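You operate a simulated robot arm through the tools that you are given. There is no shell and no other tool. Be economical: measure what you need, move in short steps, check, and stop when the job is done.

The job below is to be done with a simulated two-armed robot. You get a single attempt, and the scene is never put back.

Task
Swap the tags on the tag rail: USE to the meal end, HOLD to the husk end.
Fine: park HOLD on the middle peg on the way; then meal lamp off and husk lamp on, to match.
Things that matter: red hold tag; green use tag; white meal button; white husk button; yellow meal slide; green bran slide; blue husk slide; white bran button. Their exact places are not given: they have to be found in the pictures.

The check looks at the end state, three seconds after you hand in, the way a careful person would. Anything else that was tipped, shoved, dropped, spilled or broken makes it a failure.

Robot
Two 7-joint arms with two-finger parallel grippers on one trunk, on a base that drives. Base frame: it is fixed to the floor where the robot stands at the start and does not move with it; the origin is under the middle of the robot, x ahead of it, y to its left, z up. Lengths are in mm, angles in degrees, forces in N, time in s.
The left shoulder is at the start at [50, 161, 1098], the right one opposite. Places, roughly: white meal button [1300, 1300, 1100]; white husk button [1200, 1000, 1100]; yellow meal slide [1300, 1300, 1000]; green bran slide [1200, 1100, 1000]; blue husk slide [1200, 1000, 1000]; white bran button [1300, 1200, 1100]. Payload 3.43 kg a hand.
The TCP of each hand is the grasp point between the finger pads, 30 mm short of the fingertips. In the tool frame z runs along the fingers and y along their closing line. The gripper opens to 94 mm. The fingers are 28 mm wide and 10 mm thick; the gripper's body (50 by 96 mm) begins 55 mm behind the TCP.
Orientation is that of the tool frame in the base frame, as a unit quaternion [x, y, z, w]. With the fingers straight down and closing along the base's y, the tool's x points along the base's -x, its y along +y and its z along -z.

Tools
- The arms move only by the tool servo_tool. It takes "left_commands", "right_commands" or both (then of equal length, played together; a hand with none holds still); each is a list of rows, each a list of 7 numbers: the shift along the tool's x, y, z in mm, then the turn, a rotation vector about the tool's x, y, z in degrees, then the finger opening in mm, from 0 to 94. In form: [[x, y, z, ax, ay, az, fingers], ...]. A call has 1 to 12 rows; each row is the pose to reach, as a shift and turn from the pose commanded when the call began, along the tool's axes at that moment. A row lasts 0.2 s, in which the tool goes at most 50 mm and 8.6 degrees; a call with a longer step from one row to the next is refused whole, and so is a gripper value outside its range. A pose out of reach is approached as far as the arm can. The call stops where the force on the tool passes 60 N (or 10 N more than at its start, if that is more) or the arm is blocked; 0.2 s more then pass. Each finger travels about 45 mm/s and halts on what it meets, pressing with about 31 N; the grip force reading is that of the motor and also rises with nothing between the fingers. The clock runs only during rows and for 0.2 s after the last one: add rows that repeat a pose to give the fingers time. The reply holds the time, the measured pose of the TCP, the force on the tool along the base axes, the opening and the grip force, in the units named above and with some noise, and new pictures: "views" is both (left out), scene, wrist or none (wrist: the cameras of the hands that moved).
- Cameras (640 x 400 px; columns grow to the right, rows downward): "scene" is now at [130.5, -25.2, 1258]; the picture's right is [-0.25, -0.97, 0.00], its down [-0.20, 0.05, -0.98] and it looks along [0.95, -0.25, -0.21] (base axes); focal length 277 px, centre (320, 200). "left" rides on the left gripper at [76, -14, -103] in its tool frame; the picture's right is [0.18, 0.98, 0.00], its down [-0.75, 0.14, -0.64] and it looks along [-0.63, 0.12, 0.77] (tool axes); focal length 243 px, centre (320, 200). "right" rides on the right gripper at [76, 14, -102] in its tool frame; the picture's right is [-0.18, 0.98, 0.00], its down [-0.75, -0.14, -0.64] and it looks along [-0.63, -0.12, 0.77] (tool axes); focal length 243 px, centre (320, 200).
- move_column(by): slides the trunk up (or, below 0, down) by that many mm; the arms and the scene camera ride with it, the base frame stays. It gives what a move gives, with no picture.
- drive_base(legs): drives the robot by 1 to 6 legs, each [ahead, left, turn to the left] in mm, mm and degrees, along the robot's own axes; the way and the turn of a leg run together, so that a leg with both is an arc; at most 1500 mm and 180 degrees a leg. The arms and the cameras ride along, it lands a little off, and it stops where it bumps. It gives what a move gives, and a new picture of the scene camera.
- pan_tilt(pan, tilt): turns the head with the scene camera to pan (to the left, within 80 degrees either way) and tilt (down, from -29 to 69), counted from straight ahead of the robot. It gives what a move gives, and a new picture of the scene camera.
- pixel_to_xyz(camera, pixels): for up to 12 pixels [column, row] of the newest picture of that camera ("zoom" is the newest enlarged one), the place [x, y, z] in the base frame of the surface seen there, good to about 2 mm. It takes no simulated time.
- inspect(camera, box): a new picture of the part [left, top, right, bottom] of that camera's present view, enlarged. It takes no simulated time.
- job_done(): hands the job in; it is judged then, once.

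Work in short steps. Measure before you move; look again where a grasp or a placing could have gone wrong, and mend it. You have 80 turns and 170 pictures in all, those below and enlarged ones among them. Open the grippers and draw the arms clear of the work before you hand the job in, unless the task says otherwise; then end with one line.

The tools are called after "Emit:" as a command line: name --argument value ..., lists and objects as JSON in quotes. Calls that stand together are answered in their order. servo_tool: Moves the arms, as the interface text tells. Its arguments: {"type":"object","properties":{"left_commands":{"type":"array","items":{"type":"array","items":{"type":"number"}}},"right_commands":{"type":"array","items":{"type":"array","items":{"type":"number"}}},"views":{"type":"string","enum":["both","scene","wrist","none"]}},"required":[]} The other tools are called the same way: move_column (by) slides the trunk up or down; drive_base (legs) drives the base; pan_tilt (pan, tilt) turns the head that bears the scene camera; pixel_to_xyz (camera, pixels) gives the place of the surface under pixels of a picture; inspect (camera, box) takes an enlarged picture of a part of a camera's view; job_done () hands the job in.

At the start:

```text
clock: 0.0
left_position: [454.6, 34.4, 999.4]
left_tcp_rot: [0.0, 1.0, 0.0, 0.0]
left_ft_force: [-0.3, -0.4, -0.2]
left_finger_gap: 94.3
left_grip_force: 0.0
right_position: [400.2, -403.2, 999.1]
right_tcp_rot: [0.0, 1.0, 0.0, 0.0]
right_ft_force: [-0.5, -0.4, 0.3]
right_finger_gap: 93.8
right_grip_force: 0.1
trunk travel left (down, up): [-125.0, 142.0]
robot x, y, heading: [-1.4, -4.0, 0.0]
head pan, tilt: [-14.7, 11.9]
```

scene: 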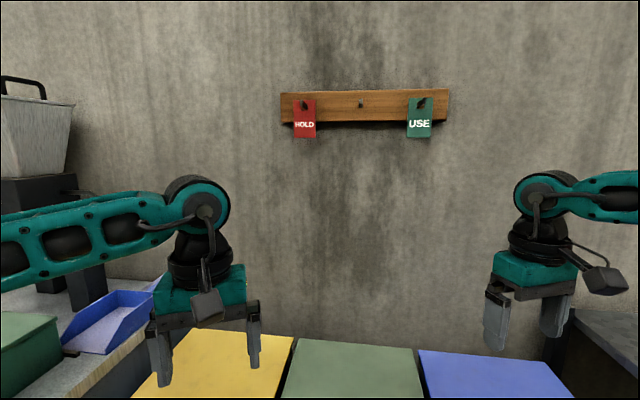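
right: 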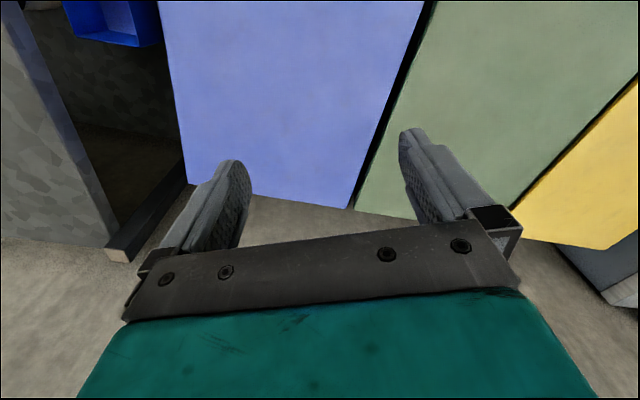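
left: 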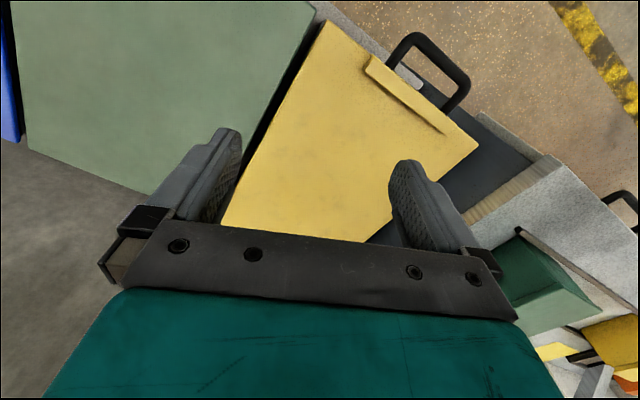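

The scene shows HOLD at (304,118) on the left peg, an empty middle peg at (361,103), and USE at (419,118) on the right peg. I enlarge and measure the rail, then look around to the left.

Emit:
inspect --camera "scene" --box '[260, 70, 470, 160]'

Emit:
pixel_to_xyz --camera "scene" --pixels '[[304, 118], [304, 103], [361, 103], [419, 118], [421, 103], [361, 95], [300, 60], [240, 340], [360, 360], [490, 370], [361, 122]]'

Emit:
pan_tilt --pan 45 --tilt 10

```text
3.05 times, centred on (365, 115) of scene
```

zoom: 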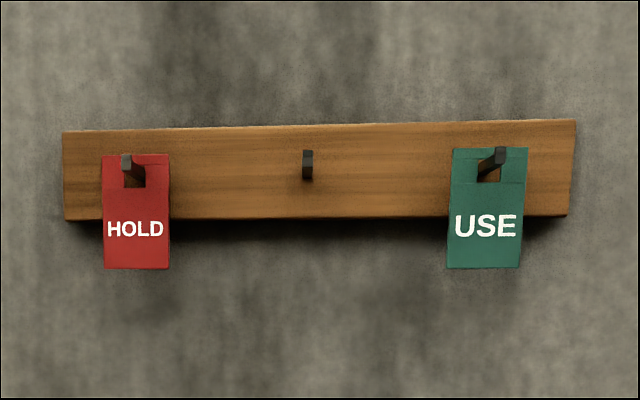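

```text
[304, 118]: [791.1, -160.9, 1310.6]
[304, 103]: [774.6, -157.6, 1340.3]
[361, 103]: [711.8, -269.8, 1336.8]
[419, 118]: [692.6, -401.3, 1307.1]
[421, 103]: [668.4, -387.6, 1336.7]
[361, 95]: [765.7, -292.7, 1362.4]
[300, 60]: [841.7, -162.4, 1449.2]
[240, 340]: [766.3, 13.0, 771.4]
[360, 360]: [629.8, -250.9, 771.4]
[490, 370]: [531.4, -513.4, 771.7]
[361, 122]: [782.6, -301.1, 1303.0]
```

```text
clock: 1.3
left_position: [455.3, 33.2, 1000.1]
left_tcp_rot: [0.0, 1.0, 0.0, 0.0]
left_ft_force: [0.0, 0.0, -0.4]
left_finger_gap: 94.1
left_grip_force: 0.0
right_position: [400.4, -402.2, 999.5]
right_tcp_rot: [0.0, 1.0, 0.001, -0.001]
right_ft_force: [0.1, -0.4, 0.7]
right_finger_gap: 93.9
right_grip_force: 0.0
trunk travel left (down, up): [-125.0, 142.0]
robot x, y, heading: [-1.0, 4.9, 0.0]
head pan, tilt: [45.0, 10.0]
```

scene: 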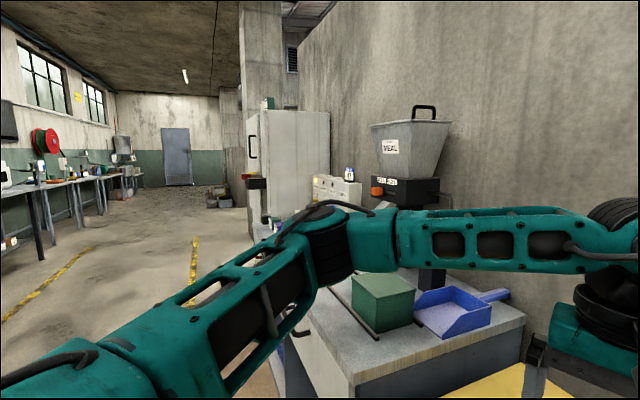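

A MEAL hopper stands at the left, partly behind the arm. I look closer there and then to the right.

Emit:
inspect --camera "scene" --box '[290, 90, 490, 215]'

Emit:
pixel_to_xyz --camera "scene" --pixels '[[390, 147], [376, 190], [390, 181], [349, 175], [330, 185], [385, 300], [460, 310], [480, 370], [268, 180], [430, 280]]'

Emit:
pan_tilt --pan -60 --tilt 15

```text
3.20 times, centred on (390, 152) of scene
```

zoom: 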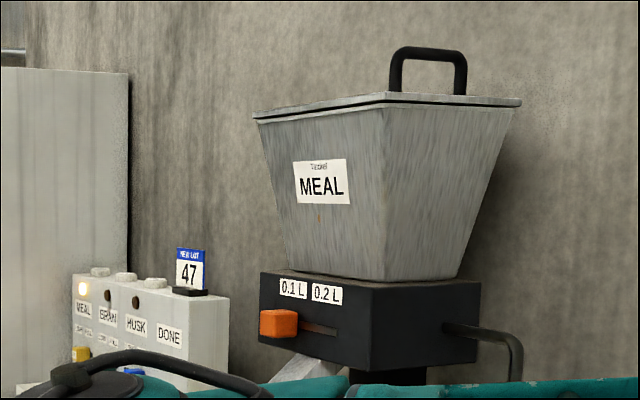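

```text
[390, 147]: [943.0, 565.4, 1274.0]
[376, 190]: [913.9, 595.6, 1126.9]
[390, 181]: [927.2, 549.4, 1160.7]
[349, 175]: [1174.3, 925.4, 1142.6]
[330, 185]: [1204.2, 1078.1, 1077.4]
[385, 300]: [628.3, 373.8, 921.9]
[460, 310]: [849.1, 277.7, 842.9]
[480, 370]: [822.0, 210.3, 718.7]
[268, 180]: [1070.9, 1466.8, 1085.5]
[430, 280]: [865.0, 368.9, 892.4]
```

```text
clock: 3.1
left_position: [455.1, 32.8, 999.7]
left_tcp_rot: [0.001, 1.0, 0.0, 0.0]
left_ft_force: [-1.1, 0.0, 0.2]
left_finger_gap: 94.1
left_grip_force: 0.1
right_position: [399.6, -402.2, 999.7]
right_tcp_rot: [0.001, 1.0, 0.0, 0.0]
right_ft_force: [0.3, -1.3, 0.0]
right_finger_gap: 94.2
right_grip_force: 0.0
trunk travel left (down, up): [-125.0, 142.0]
robot x, y, heading: [-0.1, -1.3, 0.1]
head pan, tilt: [-60.0, 15.0]
```

scene: 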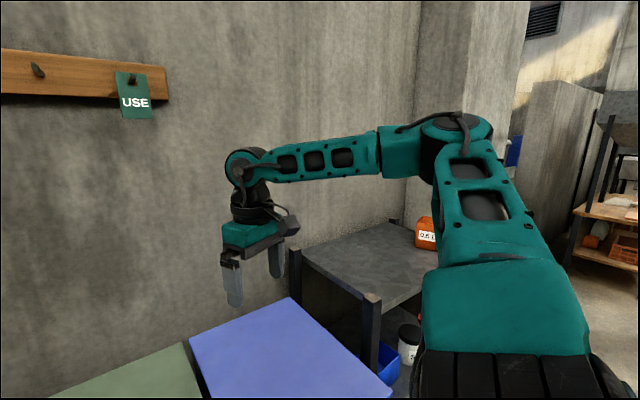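

The rail lies on a wall turned about 23 degrees to the right. Before driving I look down ahead to see how much floor there is in front of the lids.

Emit:
pan_tilt --pan -22 --tilt 60

```text
clock: 4.2
left_position: [454.1, 33.0, 999.0]
left_tcp_rot: [-0.001, 1.0, 0.0, 0.0]
left_ft_force: [0.0, -0.4, 0.2]
left_finger_gap: 93.9
left_grip_force: 0.0
right_position: [399.9, -402.6, 999.6]
right_tcp_rot: [0.0, 1.0, 0.0, 0.0]
right_ft_force: [-0.7, -0.5, 0.7]
right_finger_gap: 93.9
right_grip_force: 0.0
trunk travel left (down, up): [-125.0, 142.0]
robot x, y, heading: [1.3, 0.7, -0.1]
head pan, tilt: [-22.0, 60.0]
```

scene: 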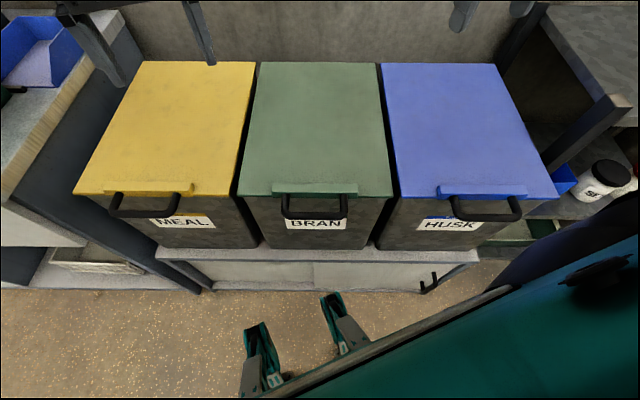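

The bins below read MEAL, BRAN, HUSK from left to right, so the left peg is the meal end. I measure the front edges and floor.

Emit:
pixel_to_xyz --camera "scene" --pixels '[[315, 216], [140, 214], [487, 218], [315, 252], [315, 330], [465, 258], [170, 255], [315, 190], [30, 200], [540, 205], [610, 195], [230, 300]]'

Emit:
pan_tilt --pan -22 --tilt 69

```text
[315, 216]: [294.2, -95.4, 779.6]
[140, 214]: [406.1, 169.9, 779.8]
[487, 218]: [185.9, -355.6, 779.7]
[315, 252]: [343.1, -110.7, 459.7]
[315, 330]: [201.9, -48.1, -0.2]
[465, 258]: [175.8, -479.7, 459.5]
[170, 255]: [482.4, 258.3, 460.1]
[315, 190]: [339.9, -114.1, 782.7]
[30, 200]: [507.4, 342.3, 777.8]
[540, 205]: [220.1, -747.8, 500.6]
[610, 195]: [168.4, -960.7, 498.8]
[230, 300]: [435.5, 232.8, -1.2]
```

```text
clock: 4.9
left_position: [455.3, 31.9, 999.5]
left_tcp_rot: [0.0, 1.0, 0.0, 0.0]
left_ft_force: [0.9, 0.3, 0.3]
left_finger_gap: 94.2
left_grip_force: 0.1
right_position: [399.1, -403.8, 999.6]
right_tcp_rot: [0.0, 1.0, 0.0, -0.001]
right_ft_force: [-0.6, -1.2, -0.4]
right_finger_gap: 93.8
right_grip_force: 0.1
trunk travel left (down, up): [-125.0, 142.0]
robot x, y, heading: [-0.6, -0.7, 0.2]
head pan, tilt: [-22.0, 68.8]
```

scene: 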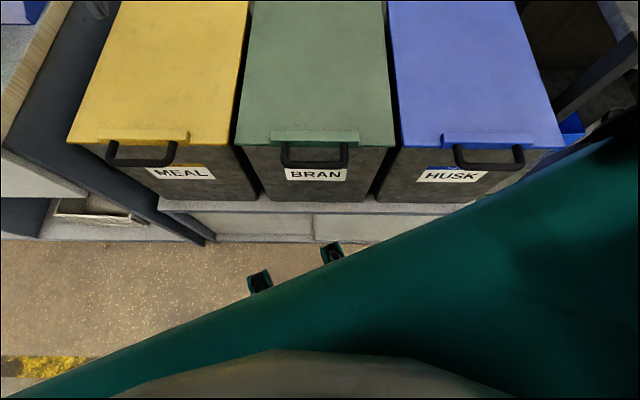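

The bins' handles stand out at about 308 mm ahead along the wall normal. I measure the robot's own parts seen at the bottom (teal bits at (260,283),(332,255)) to know the clearance.

Emit:
pixel_to_xyz --camera "scene" --pixels '[[260, 280], [332, 252], [200, 320], [300, 350], [270, 285], [340, 258], [150, 385], [450, 230], [260, 240], [400, 370], [560, 160], [315, 158]]'

Emit:
inspect --camera "scene" --box '[120, 220, 440, 400]'

```text
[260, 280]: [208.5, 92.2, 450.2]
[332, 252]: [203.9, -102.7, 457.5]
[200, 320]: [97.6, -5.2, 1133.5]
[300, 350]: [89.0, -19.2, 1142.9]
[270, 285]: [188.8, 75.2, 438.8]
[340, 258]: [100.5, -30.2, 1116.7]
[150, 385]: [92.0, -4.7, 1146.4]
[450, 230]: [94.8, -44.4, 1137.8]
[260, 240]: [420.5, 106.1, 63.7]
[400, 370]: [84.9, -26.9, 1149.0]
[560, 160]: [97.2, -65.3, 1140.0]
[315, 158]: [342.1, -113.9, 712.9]
```

```text
2.00 times, centred on (280, 310) of scene
```

zoom: 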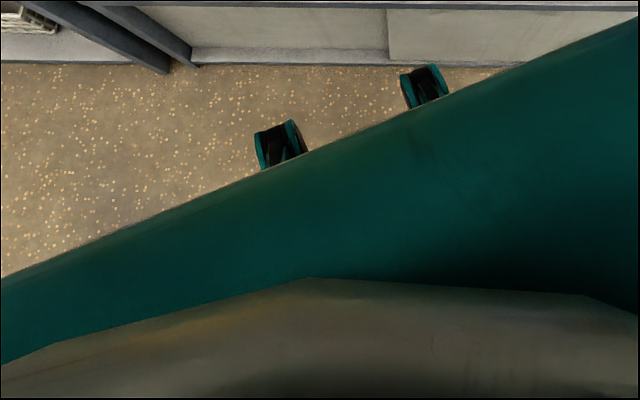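

The robot's base front is at about x=210, so there's ~140 mm of room once it is square to the wall. I turn right by 22.7 degrees in place and view the rail.

Emit:
drive_base --legs '[[0, 0, -22.7]]'

Emit:
pan_tilt --pan 0 --tilt 0

```text
clock: 6.5
left_position: [430.3, -151.8, 999.5]
left_tcp_rot: [0.203, 0.979, -0.001, -0.001]
left_ft_force: [-1.0, -0.7, 0.8]
left_finger_gap: 94.2
left_grip_force: 0.2
right_position: [207.6, -528.9, 1000.6]
right_tcp_rot: [0.203, 0.979, -0.001, 0.0]
right_ft_force: [0.9, -1.2, -1.0]
right_finger_gap: 94.0
right_grip_force: 0.0
trunk travel left (down, up): [-125.0, 142.0]
robot x, y, heading: [-2.5, -1.2, -23.4]
head pan, tilt: [-22.0, 68.8]
```

scene: 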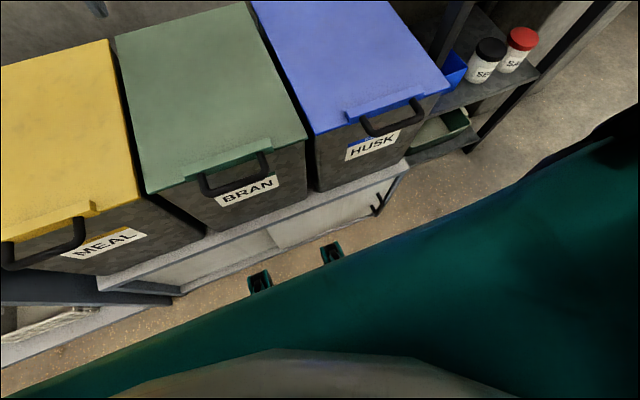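

```text
clock: 8.0
left_position: [430.1, -152.1, 1000.0]
left_tcp_rot: [0.203, 0.979, -0.001, 0.0]
left_ft_force: [-0.3, 0.7, 1.0]
left_finger_gap: 94.0
left_grip_force: 0.1
right_position: [206.8, -528.0, 999.9]
right_tcp_rot: [0.203, 0.979, 0.0, 0.0]
right_ft_force: [-0.4, 0.2, -0.3]
right_finger_gap: 94.0
right_grip_force: 0.1
trunk travel left (down, up): [-125.0, 142.0]
robot x, y, heading: [-0.9, -1.8, -23.4]
head pan, tilt: [0.0, 0.0]
```

scene: 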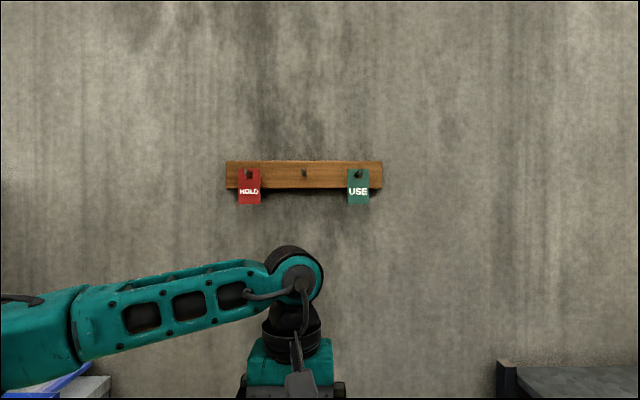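

The rail is now square to the camera. I drive ahead 90 and right 70 mm, then measure the rail closely.

Emit:
drive_base --legs '[[90, -70, 0]]'

Emit:
inspect --camera "scene" --box '[170, 120, 410, 270]'

```text
clock: 9.3
left_position: [417.0, -222.3, 999.4]
left_tcp_rot: [0.201, 0.98, 0.0, 0.001]
left_ft_force: [-1.0, -0.2, -0.2]
left_finger_gap: 93.9
left_grip_force: 0.1
right_position: [194.8, -600.2, 1000.2]
right_tcp_rot: [0.202, 0.979, 0.001, 0.0]
right_ft_force: [-0.1, -1.0, -0.6]
right_finger_gap: 94.0
right_grip_force: 0.1
trunk travel left (down, up): [-125.0, 142.0]
robot x, y, heading: [-12.9, -73.6, -23.5]
head pan, tilt: [0.0, 0.0]
stopped in leg 1: the robot was blocked; the commanded pose is now the measured one
```

scene: 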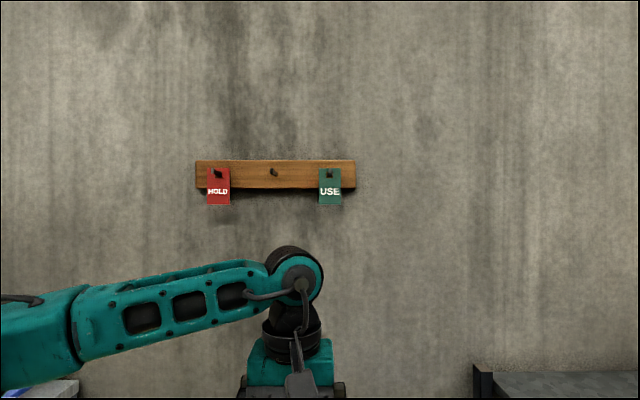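

```text
2.67 times, centred on (290, 195) of scene
```

zoom: 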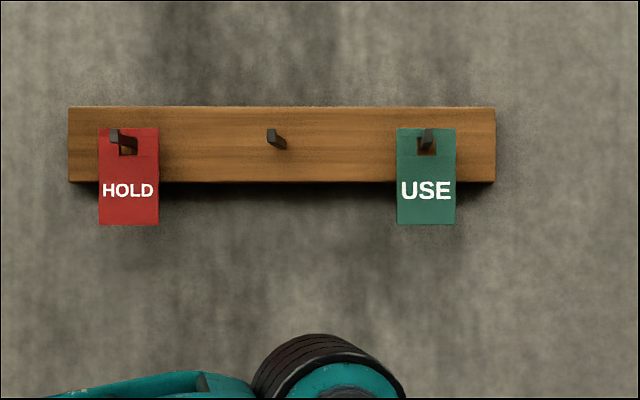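

The base was blocked after ~18 mm ahead. I back off slightly and look down to see what it touched.

Emit:
drive_base --legs '[[-15, 0, 0]]'

Emit:
pan_tilt --pan 0 --tilt 65

```text
clock: 10.1
left_position: [403.2, -215.8, 1000.2]
left_tcp_rot: [0.201, 0.98, -0.001, 0.0]
left_ft_force: [-0.2, 0.2, -0.2]
left_finger_gap: 94.0
left_grip_force: 0.0
right_position: [181.0, -594.6, 1000.5]
right_tcp_rot: [0.203, 0.979, 0.0, 0.0]
right_ft_force: [0.0, -0.1, -0.8]
right_finger_gap: 94.2
right_grip_force: 0.0
trunk travel left (down, up): [-125.0, 142.0]
robot x, y, heading: [-27.5, -66.6, -23.3]
head pan, tilt: [0.0, 0.0]
```

scene: 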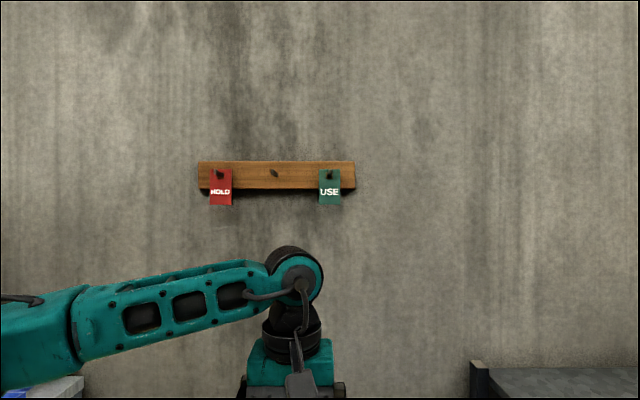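

```text
clock: 11.4
left_position: [403.2, -216.2, 1000.2]
left_tcp_rot: [0.201, 0.98, 0.0, 0.0]
left_ft_force: [-0.5, 1.0, 0.8]
left_finger_gap: 94.0
left_grip_force: 0.1
right_position: [181.8, -594.2, 1000.3]
right_tcp_rot: [0.202, 0.979, -0.001, 0.0]
right_ft_force: [0.0, -0.7, 0.2]
right_finger_gap: 93.9
right_grip_force: 0.1
trunk travel left (down, up): [-125.0, 142.0]
robot x, y, heading: [-25.7, -68.1, -23.6]
head pan, tilt: [0.0, 65.0]
```

scene: 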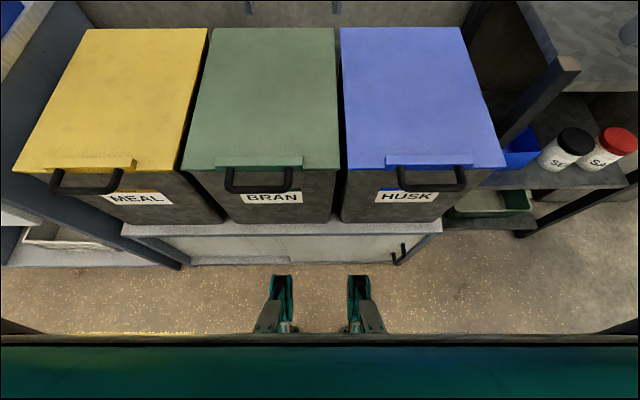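

I measure the base edge (row ~333), the teal posts and the cabinet/handles to understand the clearance.

Emit:
pixel_to_xyz --camera "scene" --pixels '[[280, 280], [360, 280], [625, 325], [12, 325], [260, 190], [120, 230], [290, 262], [400, 255], [440, 238], [170, 267], [270, 325], [290, 225]]'

Emit:
inspect --camera "scene" --box '[100, 200, 460, 400]'

```text
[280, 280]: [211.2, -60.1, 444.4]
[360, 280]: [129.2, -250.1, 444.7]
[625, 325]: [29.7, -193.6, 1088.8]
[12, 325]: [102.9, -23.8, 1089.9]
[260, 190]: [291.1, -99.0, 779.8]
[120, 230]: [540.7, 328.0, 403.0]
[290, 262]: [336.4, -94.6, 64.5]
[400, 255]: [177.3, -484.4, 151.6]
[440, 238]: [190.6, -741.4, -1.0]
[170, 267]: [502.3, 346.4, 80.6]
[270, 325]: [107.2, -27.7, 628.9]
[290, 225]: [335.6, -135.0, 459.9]
```

```text
1.78 times, centred on (280, 300) of scene
```

zoom: 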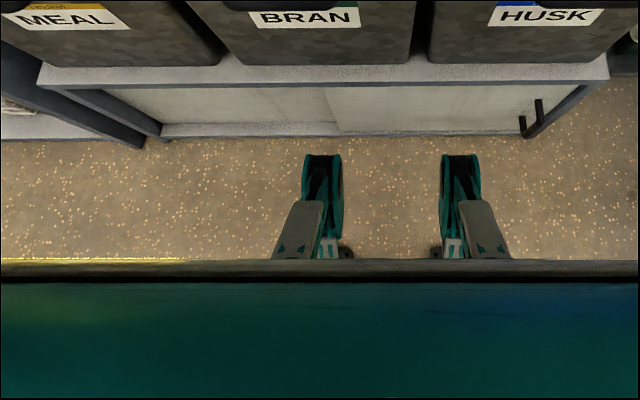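

The knees clear the cabinet by over 100 mm and nothing in view moved. I'll stay here and test arm reach: raise the trunk, then swing the left tool to point at the wall while moving forward and up.

Emit:
move_column --by 120

Emit:
pan_tilt --pan 0 --tilt 12

Emit:
servo_tool --left_commands '[[-10, 0, -10, 0, -8, 0, 94], [-20, 0, -25, 0, -16, 0, 94], [-30, 0, -40, 0, -24, 0, 94], [-40, 0, -55, 0, -32, 0, 94], [-55, 0, -70, 0, -40, 0, 94], [-70, 0, -85, 0, -48, 0, 94], [-85, 0, -100, 0, -56, 0, 94], [-100, 0, -115, 0, -64, 0, 94], [-115, 0, -130, 0, -72, 0, 94], [-130, 0, -140, 0, -80, 0, 94], [-140, 0, -145, 0, -88, 0, 94], [-145, 0, -145, 0, -90, 0, 94]]'

```text
clock: 12.9
left_position: [403.2, -216.2, 1120.5]
left_tcp_rot: [0.201, 0.98, 0.001, 0.0]
left_ft_force: [0.1, 0.2, 1.0]
left_finger_gap: 94.0
left_grip_force: 0.1
right_position: [180.9, -593.8, 1120.0]
right_tcp_rot: [0.201, 0.98, -0.001, 0.0]
right_ft_force: [-0.2, 0.3, -0.2]
right_finger_gap: 93.8
right_grip_force: 0.1
trunk travel left (down, up): [-245.0, 22.0]
robot x, y, heading: [-25.7, -62.9, -23.1]
head pan, tilt: [0.0, 65.0]
```

```text
clock: 14.1
left_position: [403.4, -215.8, 1119.5]
left_tcp_rot: [0.201, 0.979, 0.0, 0.0]
left_ft_force: [0.1, -0.8, -0.2]
left_finger_gap: 94.1
left_grip_force: 0.0
right_position: [181.7, -594.5, 1120.9]
right_tcp_rot: [0.202, 0.979, 0.0, 0.0]
right_ft_force: [0.0, -0.1, -0.3]
right_finger_gap: 94.1
right_grip_force: 0.0
trunk travel left (down, up): [-245.0, 22.0]
robot x, y, heading: [-25.3, -68.8, -23.0]
head pan, tilt: [0.0, 12.0]
```

scene: 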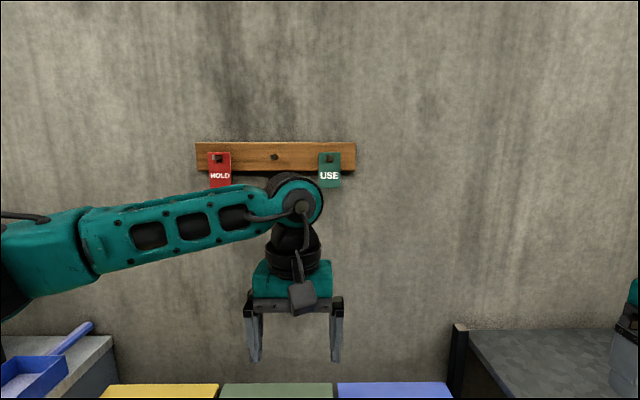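

```text
clock: 16.7
left_position: [536.0, -271.7, 1266.9]
left_tcp_rot: [0.141, 0.692, -0.141, 0.693]
left_ft_force: [-0.1, 0.5, 0.2]
left_finger_gap: 93.8
left_grip_force: 0.0
right_position: [180.2, -593.5, 1121.0]
right_tcp_rot: [0.202, 0.979, 0.001, 0.0]
right_ft_force: [0.2, 0.3, -0.5]
right_finger_gap: 93.9
right_grip_force: 0.1
trunk travel left (down, up): [-245.0, 22.0]
robot x, y, heading: [-27.7, -65.3, -23.3]
head pan, tilt: [0.0, 12.0]
```

scene: 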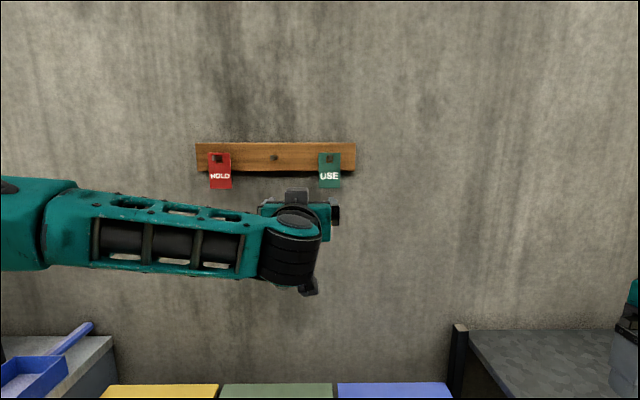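
left: 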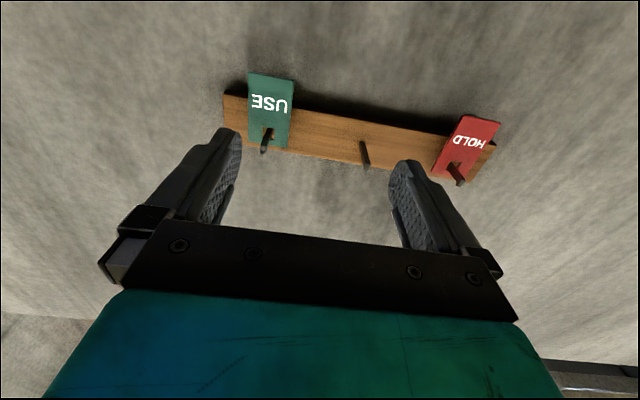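

The tool now points at the wall and the left camera sees all pegs (image upside down). I enlarge and measure pegs and tags.

Emit:
inspect --camera "left" --box '[220, 60, 500, 220]'

Emit:
pixel_to_xyz --camera "zoom" --pixels '[[104, 206], [130, 160], [334, 188], [345, 245], [545, 280], [540, 250], [590, 135], [485, 265], [70, 40], [150, 195], [560, 175], [110, 110]]'

```text
2.29 times, centred on (360, 140) of left
```

zoom: 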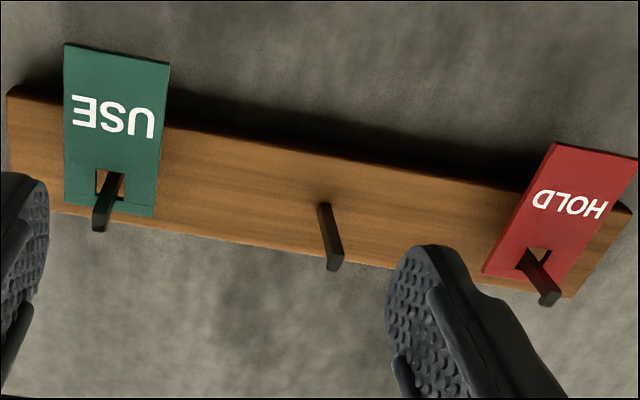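

```text
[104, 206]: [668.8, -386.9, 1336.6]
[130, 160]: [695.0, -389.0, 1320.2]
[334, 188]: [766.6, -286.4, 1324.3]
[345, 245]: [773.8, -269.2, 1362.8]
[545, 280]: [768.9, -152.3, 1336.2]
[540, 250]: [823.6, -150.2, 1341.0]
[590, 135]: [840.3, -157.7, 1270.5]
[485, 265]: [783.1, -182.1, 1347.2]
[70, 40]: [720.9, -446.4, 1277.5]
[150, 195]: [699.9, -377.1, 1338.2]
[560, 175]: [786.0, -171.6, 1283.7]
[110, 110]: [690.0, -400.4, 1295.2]
```

I sample along the middle peg and round both holes for peg slope and hole size.

Emit:
pixel_to_xyz --camera "zoom" --pixels '[[324, 210], [327, 225], [331, 240], [334, 255], [335, 266], [98, 225], [104, 205], [111, 188], [116, 178], [98, 172], [122, 192], [158, 100]]'

Emit:
pixel_to_xyz --camera "zoom" --pixels '[[68, 200], [160, 150], [68, 120], [165, 66], [110, 58], [553, 146], [635, 165], [578, 262], [490, 262], [551, 300], [540, 283], [528, 262]]'

```text
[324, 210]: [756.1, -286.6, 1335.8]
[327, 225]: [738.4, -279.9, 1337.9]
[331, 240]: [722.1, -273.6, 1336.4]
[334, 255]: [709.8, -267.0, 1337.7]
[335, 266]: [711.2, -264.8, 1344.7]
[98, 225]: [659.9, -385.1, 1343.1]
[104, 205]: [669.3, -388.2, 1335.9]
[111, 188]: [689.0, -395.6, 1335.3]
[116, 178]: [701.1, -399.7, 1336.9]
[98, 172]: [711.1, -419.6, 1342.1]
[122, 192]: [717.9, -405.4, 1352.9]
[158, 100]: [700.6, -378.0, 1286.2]
```

```text
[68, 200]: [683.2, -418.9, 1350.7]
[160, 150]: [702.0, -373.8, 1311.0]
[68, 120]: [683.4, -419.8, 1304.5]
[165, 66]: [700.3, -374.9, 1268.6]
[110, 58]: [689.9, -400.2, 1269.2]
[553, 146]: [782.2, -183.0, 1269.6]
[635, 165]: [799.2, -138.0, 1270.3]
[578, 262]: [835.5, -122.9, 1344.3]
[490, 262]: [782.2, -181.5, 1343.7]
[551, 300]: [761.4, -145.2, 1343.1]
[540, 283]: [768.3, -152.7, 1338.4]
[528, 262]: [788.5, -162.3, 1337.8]
```

Pegs are level: tips at f≈758, z 1336–1345; tags are 48 mm wide, z 1268–1351, in a plane at f≈791; the board face is at f≈819. I move the left hand in front of HOLD (l=156, z≈1295), stopping short to test the reach.

Emit:
servo_tool --left_commands '[[-10, 40, 0, 0, 0, 0, 94], [-20, 80, 0, 0, 0, 0, 94], [-28, 120, 20, 0, 0, 0, 94], [-28, 160, 45, 0, 0, 0, 94], [-28, 200, 80, 0, 0, 0, 94], [-28, 200, 115, 0, 0, 0, 94], [-28, 200, 130, 0, 0, 0, 94]]'

```text
refused: row 5 steps farther than a row can; nothing moved
```

Row 5 stepped too far; I resend it with smaller steps.

Emit:
servo_tool --left_commands '[[-10, 40, 0, 0, 0, 0, 94], [-20, 80, 0, 0, 0, 0, 94], [-28, 120, 15, 0, 0, 0, 94], [-28, 160, 40, 0, 0, 0, 94], [-28, 200, 65, 0, 0, 0, 94], [-28, 200, 100, 0, 0, 0, 94], [-28, 200, 130, 0, 0, 0, 94]]'

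```text
clock: 18.3
left_position: [743.2, -123.0, 1296.1]
left_tcp_rot: [0.144, 0.695, -0.143, 0.69]
left_ft_force: [0.4, -0.4, -1.0]
left_finger_gap: 94.1
left_grip_force: 0.1
left hand out of reach, approached as far as the arm can: row 4, 5, 6, 7
right_position: [182.5, -593.9, 1120.1]
right_tcp_rot: [0.202, 0.979, 0.0, -0.001]
right_ft_force: [0.2, 0.1, 0.8]
right_finger_gap: 93.9
right_grip_force: 0.0
trunk travel left (down, up): [-245.0, 22.0]
robot x, y, heading: [-29.2, -69.8, -23.2]
head pan, tilt: [0.0, 12.0]
```

scene: 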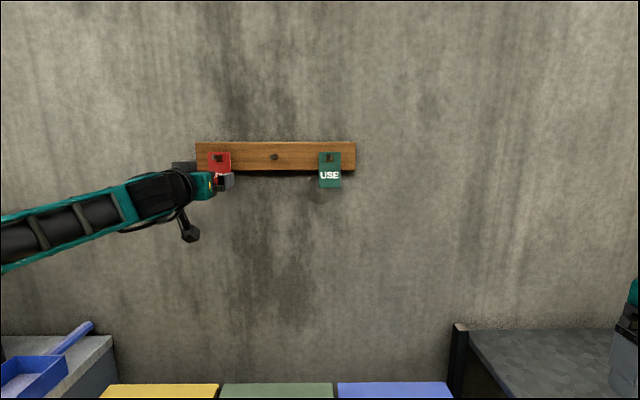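
left: 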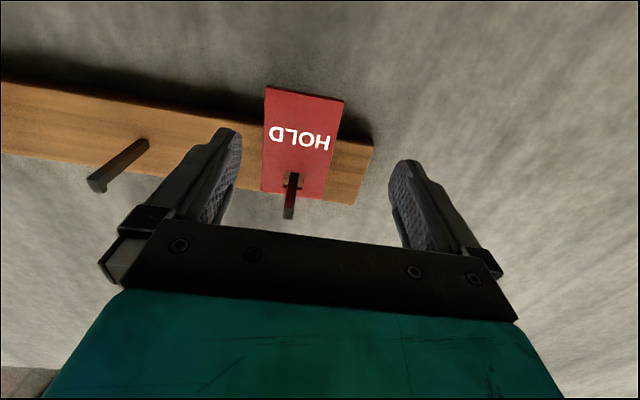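

HOLD is well lined up but the arm tops out at f≈733; I need about 50 mm more from the base. I retract a bit and look for what blocked the base, starting with the right side.

Emit:
servo_tool --left_commands '[[0, 0, -40, 0, 0, 0, 94], [0, 0, -80, 0, 0, 0, 94], [0, 0, -120, 0, 0, 0, 94]]' --views "none"

Emit:
pan_tilt --pan -45 --tilt 45

Emit:
inspect --camera "right" --box '[0, 0, 640, 400]'

```text
clock: 19.1
left_position: [629.0, -77.1, 1297.2]
left_tcp_rot: [0.145, 0.695, -0.144, 0.69]
left_ft_force: [0.1, -0.8, -0.3]
left_finger_gap: 94.2
left_grip_force: 0.1
left hand out of reach, approached as far as the arm can: row 1, 2
right_position: [180.6, -594.4, 1119.8]
right_tcp_rot: [0.202, 0.979, -0.001, 0.001]
right_ft_force: [-0.8, 0.0, 0.9]
right_finger_gap: 94.1
right_grip_force: 0.0
trunk travel left (down, up): [-245.0, 22.0]
robot x, y, heading: [-27.0, -62.2, -23.5]
head pan, tilt: [0.0, 12.0]
```

```text
clock: 20.2
left_position: [630.8, -78.1, 1295.6]
left_tcp_rot: [0.144, 0.696, -0.143, 0.689]
left_ft_force: [1.3, 0.0, 0.8]
left_finger_gap: 93.9
left_grip_force: 0.1
right_position: [181.8, -593.3, 1119.3]
right_tcp_rot: [0.202, 0.979, 0.001, 0.001]
right_ft_force: [0.1, -0.1, -0.1]
right_finger_gap: 94.1
right_grip_force: 0.0
trunk travel left (down, up): [-245.0, 22.0]
robot x, y, heading: [-27.0, -65.6, -23.5]
head pan, tilt: [-45.0, 45.0]
```

scene: 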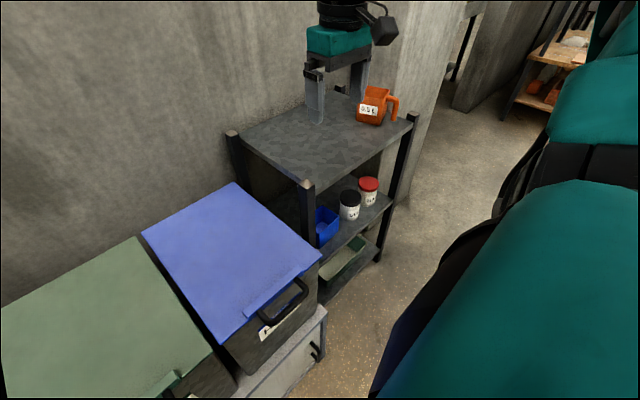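

```text
1.00 times, centred on (320, 200) of right
```

zoom: 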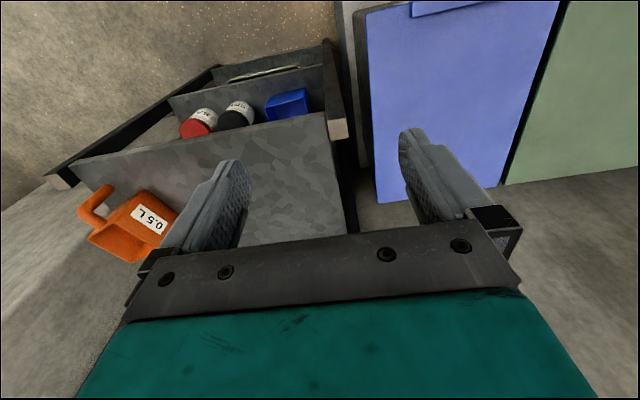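

I measure the shelf posts' tops and the jug, which may have been in the right hand's way.

Emit:
pixel_to_xyz --camera "scene" --pixels '[[306, 184], [232, 134], [310, 230], [340, 140], [380, 90], [300, 285], [316, 355], [320, 370], [400, 300]]'

Emit:
pan_tilt --pan 50 --tilt 50

```text
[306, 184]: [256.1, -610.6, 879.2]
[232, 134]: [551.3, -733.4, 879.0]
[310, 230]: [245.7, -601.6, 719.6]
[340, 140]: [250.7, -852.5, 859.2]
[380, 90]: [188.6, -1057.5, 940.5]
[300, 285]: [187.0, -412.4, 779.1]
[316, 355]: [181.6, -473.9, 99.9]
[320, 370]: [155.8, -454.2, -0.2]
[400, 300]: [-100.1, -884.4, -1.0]
```

```text
clock: 22.0
left_position: [630.2, -78.3, 1295.8]
left_tcp_rot: [0.144, 0.696, -0.143, 0.689]
left_ft_force: [-1.0, 0.2, -0.1]
left_finger_gap: 94.0
left_grip_force: 0.0
right_position: [181.0, -593.8, 1120.3]
right_tcp_rot: [0.202, 0.979, 0.001, 0.0]
right_ft_force: [0.7, -0.1, -0.4]
right_finger_gap: 93.9
right_grip_force: 0.1
trunk travel left (down, up): [-245.0, 22.0]
robot x, y, heading: [-30.3, -66.4, -23.1]
head pan, tilt: [50.0, 50.0]
```

scene: 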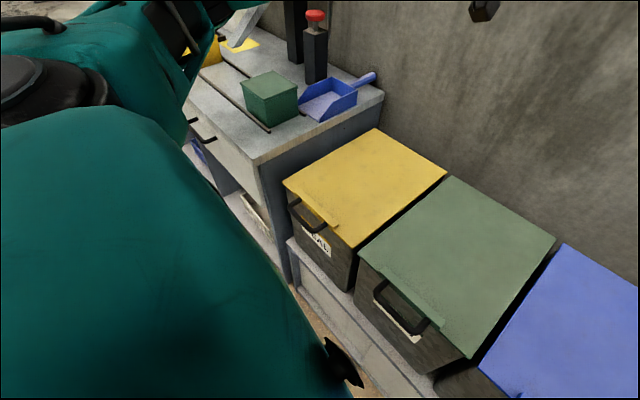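

Nothing at the right was at hand height. I check the left desk's front and the robot part at (345,360).

Emit:
pixel_to_xyz --camera "scene" --pixels '[[340, 355], [352, 375], [258, 162], [205, 138], [292, 285], [268, 235], [322, 345], [355, 365], [390, 385], [290, 270], [310, 210]]'

Emit:
inspect --camera "scene" --box '[180, 200, 440, 400]'

```text
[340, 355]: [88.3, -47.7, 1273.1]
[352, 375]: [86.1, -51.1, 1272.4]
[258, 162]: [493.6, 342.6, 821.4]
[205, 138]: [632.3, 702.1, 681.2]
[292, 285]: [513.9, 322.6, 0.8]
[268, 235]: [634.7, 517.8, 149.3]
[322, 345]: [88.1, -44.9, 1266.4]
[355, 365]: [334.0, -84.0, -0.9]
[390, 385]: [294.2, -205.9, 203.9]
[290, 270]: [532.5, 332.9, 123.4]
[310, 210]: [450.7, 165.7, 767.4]
```

```text
2.00 times, centred on (310, 300) of scene
```

zoom: 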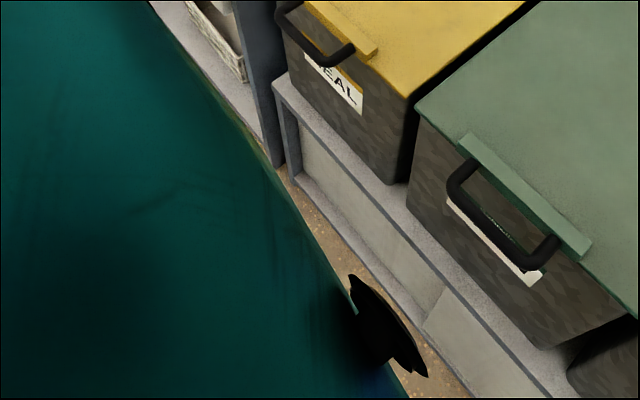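

Nothing visibly close. I retry a gentle drive of 25 mm ahead now the arms are higher.

Emit:
drive_base --legs '[[25, 0, 0]]'

```text
clock: 22.9
left_position: [642.8, -83.4, 1296.1]
left_tcp_rot: [0.143, 0.695, -0.142, 0.69]
left_ft_force: [-1.0, 0.4, -0.1]
left_finger_gap: 94.0
left_grip_force: 0.0
right_position: [193.3, -599.0, 1119.9]
right_tcp_rot: [0.203, 0.979, 0.0, 0.0]
right_ft_force: [0.3, 0.3, 0.5]
right_finger_gap: 94.0
right_grip_force: 0.1
trunk travel left (down, up): [-245.0, 22.0]
robot x, y, heading: [-12.2, -73.5, -23.5]
head pan, tilt: [50.0, 50.0]
stopped in leg 1: the robot was blocked; the commanded pose is now the measured one
```

scene: 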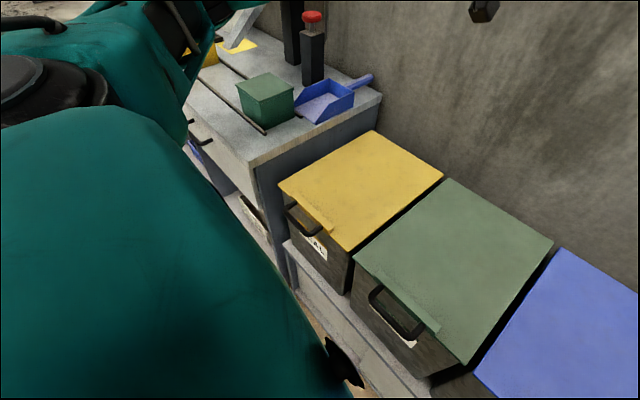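

The base itself is limited to f≈16. Turning the robot right by ~40° brings the left shoulder ~90 mm nearer the wall instead; I back off 60 mm and turn.

Emit:
drive_base --legs '[[-60, 0, 0], [0, 0, -40]]'

Emit:
pan_tilt --pan 40 --tilt 12

```text
clock: 25.8
left_position: [423.4, -486.3, 1296.2]
left_tcp_rot: [0.377, 0.603, -0.372, 0.597]
left_ft_force: [-0.4, -0.1, 0.1]
left_finger_gap: 93.9
left_grip_force: 0.1
right_position: [-254.0, -585.7, 1120.0]
right_tcp_rot: [0.53, 0.848, 0.0, 0.0]
right_ft_force: [0.3, -0.3, 0.5]
right_finger_gap: 93.8
right_grip_force: 0.1
trunk travel left (down, up): [-245.0, 22.0]
robot x, y, heading: [-67.2, -48.5, -63.8]
head pan, tilt: [50.0, 50.0]
```

scene: 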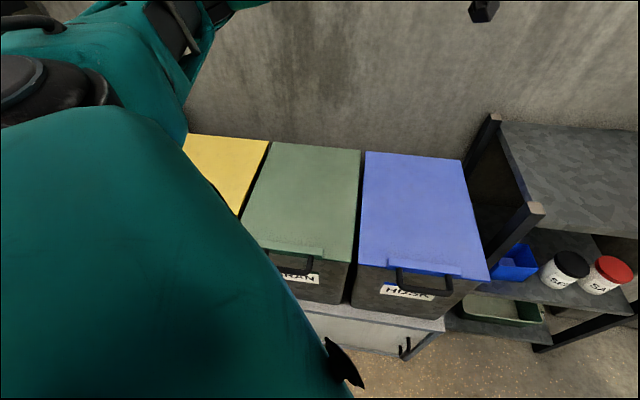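

```text
clock: 26.8
left_position: [423.2, -486.6, 1296.5]
left_tcp_rot: [0.378, 0.603, -0.373, 0.596]
left_ft_force: [0.1, -0.5, -0.1]
left_finger_gap: 93.9
left_grip_force: 0.1
right_position: [-253.7, -584.8, 1119.7]
right_tcp_rot: [0.53, 0.848, 0.001, 0.0]
right_ft_force: [-0.3, -0.1, 0.0]
right_finger_gap: 93.9
right_grip_force: 0.1
trunk travel left (down, up): [-245.0, 22.0]
robot x, y, heading: [-68.6, -50.2, -63.9]
head pan, tilt: [40.0, 12.0]
```

scene: 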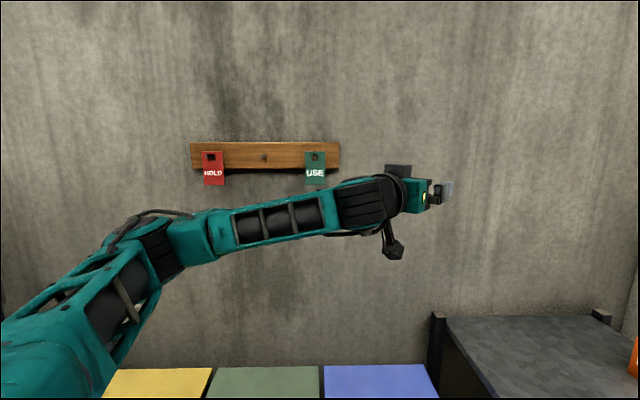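

Shoulder is now favourable. I drive 44 mm toward the wall (ahead 33, left 29), raise the trunk 20, then swing the left hand back square to the wall in front of the rail centre.

Emit:
drive_base --legs '[[33, 29, 0]]'

Emit:
servo_tool --left_commands '[[0, 31, -24, -5.2, 0, 0, 94], [0, 62, -48, -10.3, 0, 0, 94], [0, 93, -72, -15.5, 0, 0, 94], [0, 124, -96, -20.6, 0, 0, 94], [0, 155, -120, -25.8, 0, 0, 94], [0, 186, -144, -31, 0, 0, 94], [0, 217, -168, -36, 0, 0, 94], [0, 248, -193, -41.2, 0, 0, 94]]'

Emit:
move_column --by 20

```text
clock: 27.7
left_position: [464.0, -503.5, 1294.9]
left_tcp_rot: [0.376, 0.603, -0.372, 0.597]
left_ft_force: [0.5, -0.1, -0.3]
left_finger_gap: 94.0
left_grip_force: 0.1
right_position: [-213.4, -602.2, 1120.2]
right_tcp_rot: [0.531, 0.847, 0.0, 0.0]
right_ft_force: [0.1, 0.0, -0.1]
right_finger_gap: 93.9
right_grip_force: 0.0
trunk travel left (down, up): [-245.0, 22.0]
robot x, y, heading: [-27.1, -69.2, -63.9]
head pan, tilt: [40.0, 12.0]
```

scene: 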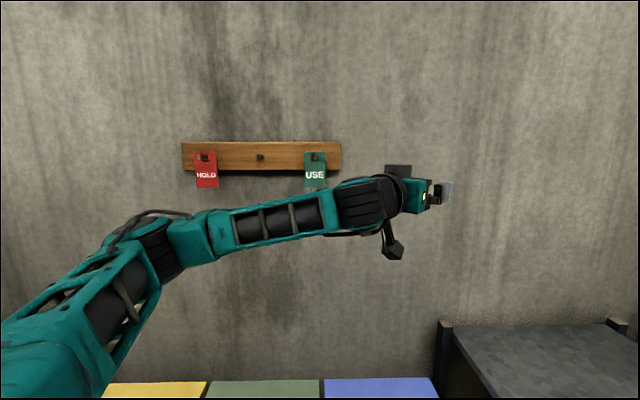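

```text
clock: 29.5
left_position: [596.9, -221.2, 1300.1]
left_tcp_rot: [0.143, 0.695, -0.138, 0.691]
left_ft_force: [0.1, 0.7, 0.5]
left_finger_gap: 94.1
left_grip_force: 0.0
right_position: [-215.8, -601.7, 1119.4]
right_tcp_rot: [0.531, 0.848, 0.0, 0.0]
right_ft_force: [-0.1, 0.8, 0.0]
right_finger_gap: 94.1
right_grip_force: 0.1
trunk travel left (down, up): [-245.0, 22.0]
robot x, y, heading: [-27.3, -66.3, -64.3]
head pan, tilt: [40.0, 12.0]
```

scene: 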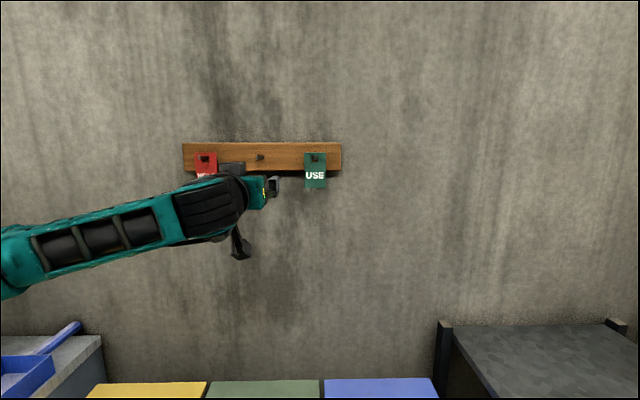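
left: 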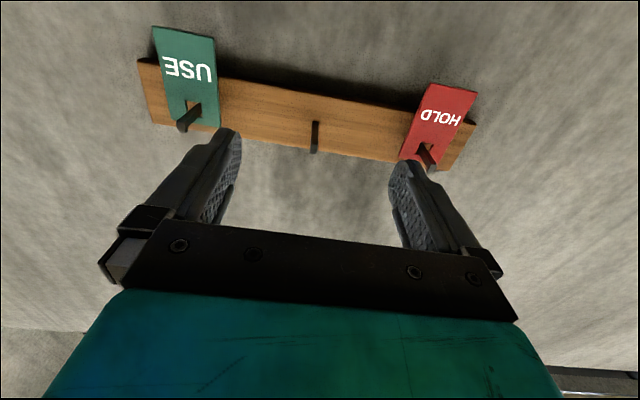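

```text
clock: 30.2
left_position: [598.7, -221.7, 1320.0]
left_tcp_rot: [0.143, 0.695, -0.138, 0.691]
left_ft_force: [-0.3, -0.4, 0.4]
left_finger_gap: 93.9
left_grip_force: 0.0
right_position: [-213.3, -601.0, 1139.3]
right_tcp_rot: [0.53, 0.848, -0.001, 0.0]
right_ft_force: [-0.6, -0.9, 0.3]
right_finger_gap: 94.0
right_grip_force: 0.1
trunk travel left (down, up): [-265.0, 2.0]
robot x, y, heading: [-26.4, -66.2, -64.3]
head pan, tilt: [40.0, 12.0]
```

Tool is square to the wall at f=637, l=26, z=1320. I go in front of HOLD (l=156, z≈1294, f≈735).

Emit:
servo_tool --left_commands '[[13, 40, 0, 0, 0, 0, 94], [26, 80, 10, 0, 0, 0, 94], [26, 115, 40, 0, 0, 0, 94], [26, 131, 75, 0, 0, 0, 94], [26, 131, 98, 0, 0, 0, 94], [26, 131, 98, 0, 0, 0, 94]]'

Emit:
pixel_to_xyz --camera "left" --pixels '[[300, 110], [270, 120], [330, 120]]'

```text
clock: 31.6
left_position: [741.2, -140.5, 1293.9]
left_tcp_rot: [0.144, 0.695, -0.137, 0.691]
left_ft_force: [0.4, -0.5, -0.8]
left_finger_gap: 93.5
left_grip_force: 0.1
right_position: [-212.6, -602.0, 1139.5]
right_tcp_rot: [0.531, 0.847, 0.001, 0.0]
right_ft_force: [-0.3, -0.2, 0.9]
right_finger_gap: 93.9
right_grip_force: 0.1
trunk travel left (down, up): [-265.0, 2.0]
robot x, y, heading: [-30.7, -67.0, -64.1]
head pan, tilt: [40.0, 12.0]
```

scene: 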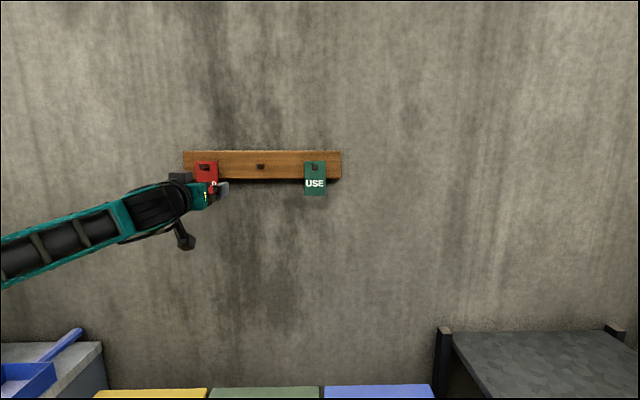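
left: 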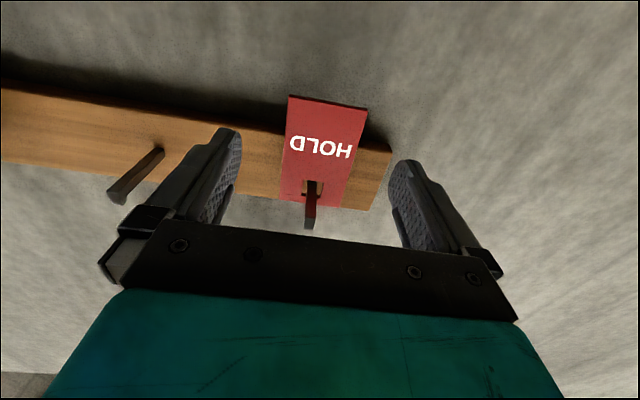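

```text
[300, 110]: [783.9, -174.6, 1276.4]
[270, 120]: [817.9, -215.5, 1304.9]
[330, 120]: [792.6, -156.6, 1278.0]
```

The reach holds now (no out-of-reach note) and HOLD is centred between the fingers. I go 41 mm in and stop to look.

Emit:
servo_tool --left_commands '[[0, 1.5, 20, 0, 0, 0, 94], [0, 1.5, 41, 0, 0, 0, 94], [0, 1.5, 41, 0, 0, 0, 94]]' --views "wrist"

```text
clock: 32.4
left_position: [778.3, -153.6, 1292.8]
left_tcp_rot: [0.144, 0.695, -0.137, 0.691]
left_ft_force: [-0.4, -0.4, 0.1]
left_finger_gap: 93.9
left_grip_force: 0.0
right_position: [-213.7, -602.3, 1139.9]
right_tcp_rot: [0.53, 0.848, 0.0, -0.001]
right_ft_force: [-0.2, 0.4, 0.4]
right_finger_gap: 93.9
right_grip_force: 0.1
trunk travel left (down, up): [-265.0, 2.0]
robot x, y, heading: [-29.2, -66.6, -64.2]
head pan, tilt: [40.0, 12.0]
```

left: 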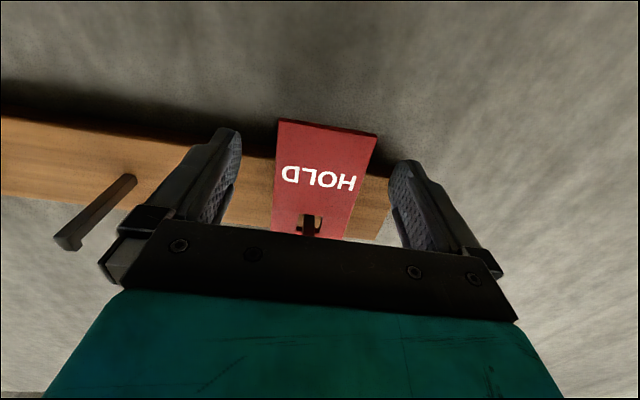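

The tag stands between the pads. I close on it.

Emit:
servo_tool --left_commands '[[0, 0, 0, 0, 0, 0, 70], [0, 0, 0, 0, 0, 0, 55], [0, 0, 0, 0, 0, 0, 40], [0, 0, 0, 0, 0, 0, 40], [0, 0, 0, 0, 0, 0, 40]]' --views "wrist"

```text
clock: 33.6
left_position: [777.8, -154.0, 1294.1]
left_tcp_rot: [0.144, 0.695, -0.137, 0.691]
left_ft_force: [-0.5, 0.4, 0.6]
left_finger_gap: 50.2
left_grip_force: 31.3
right_position: [-213.3, -601.5, 1140.0]
right_tcp_rot: [0.53, 0.848, 0.0, -0.001]
right_ft_force: [0.1, 0.4, 0.7]
right_finger_gap: 94.0
right_grip_force: 0.0
trunk travel left (down, up): [-265.0, 2.0]
robot x, y, heading: [-27.4, -63.3, -64.0]
head pan, tilt: [40.0, 12.0]
```

left: 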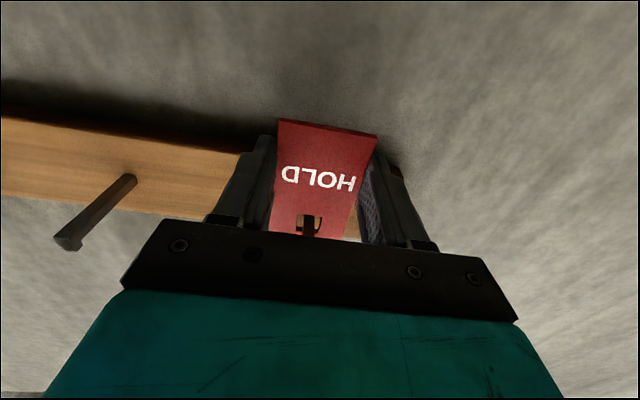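

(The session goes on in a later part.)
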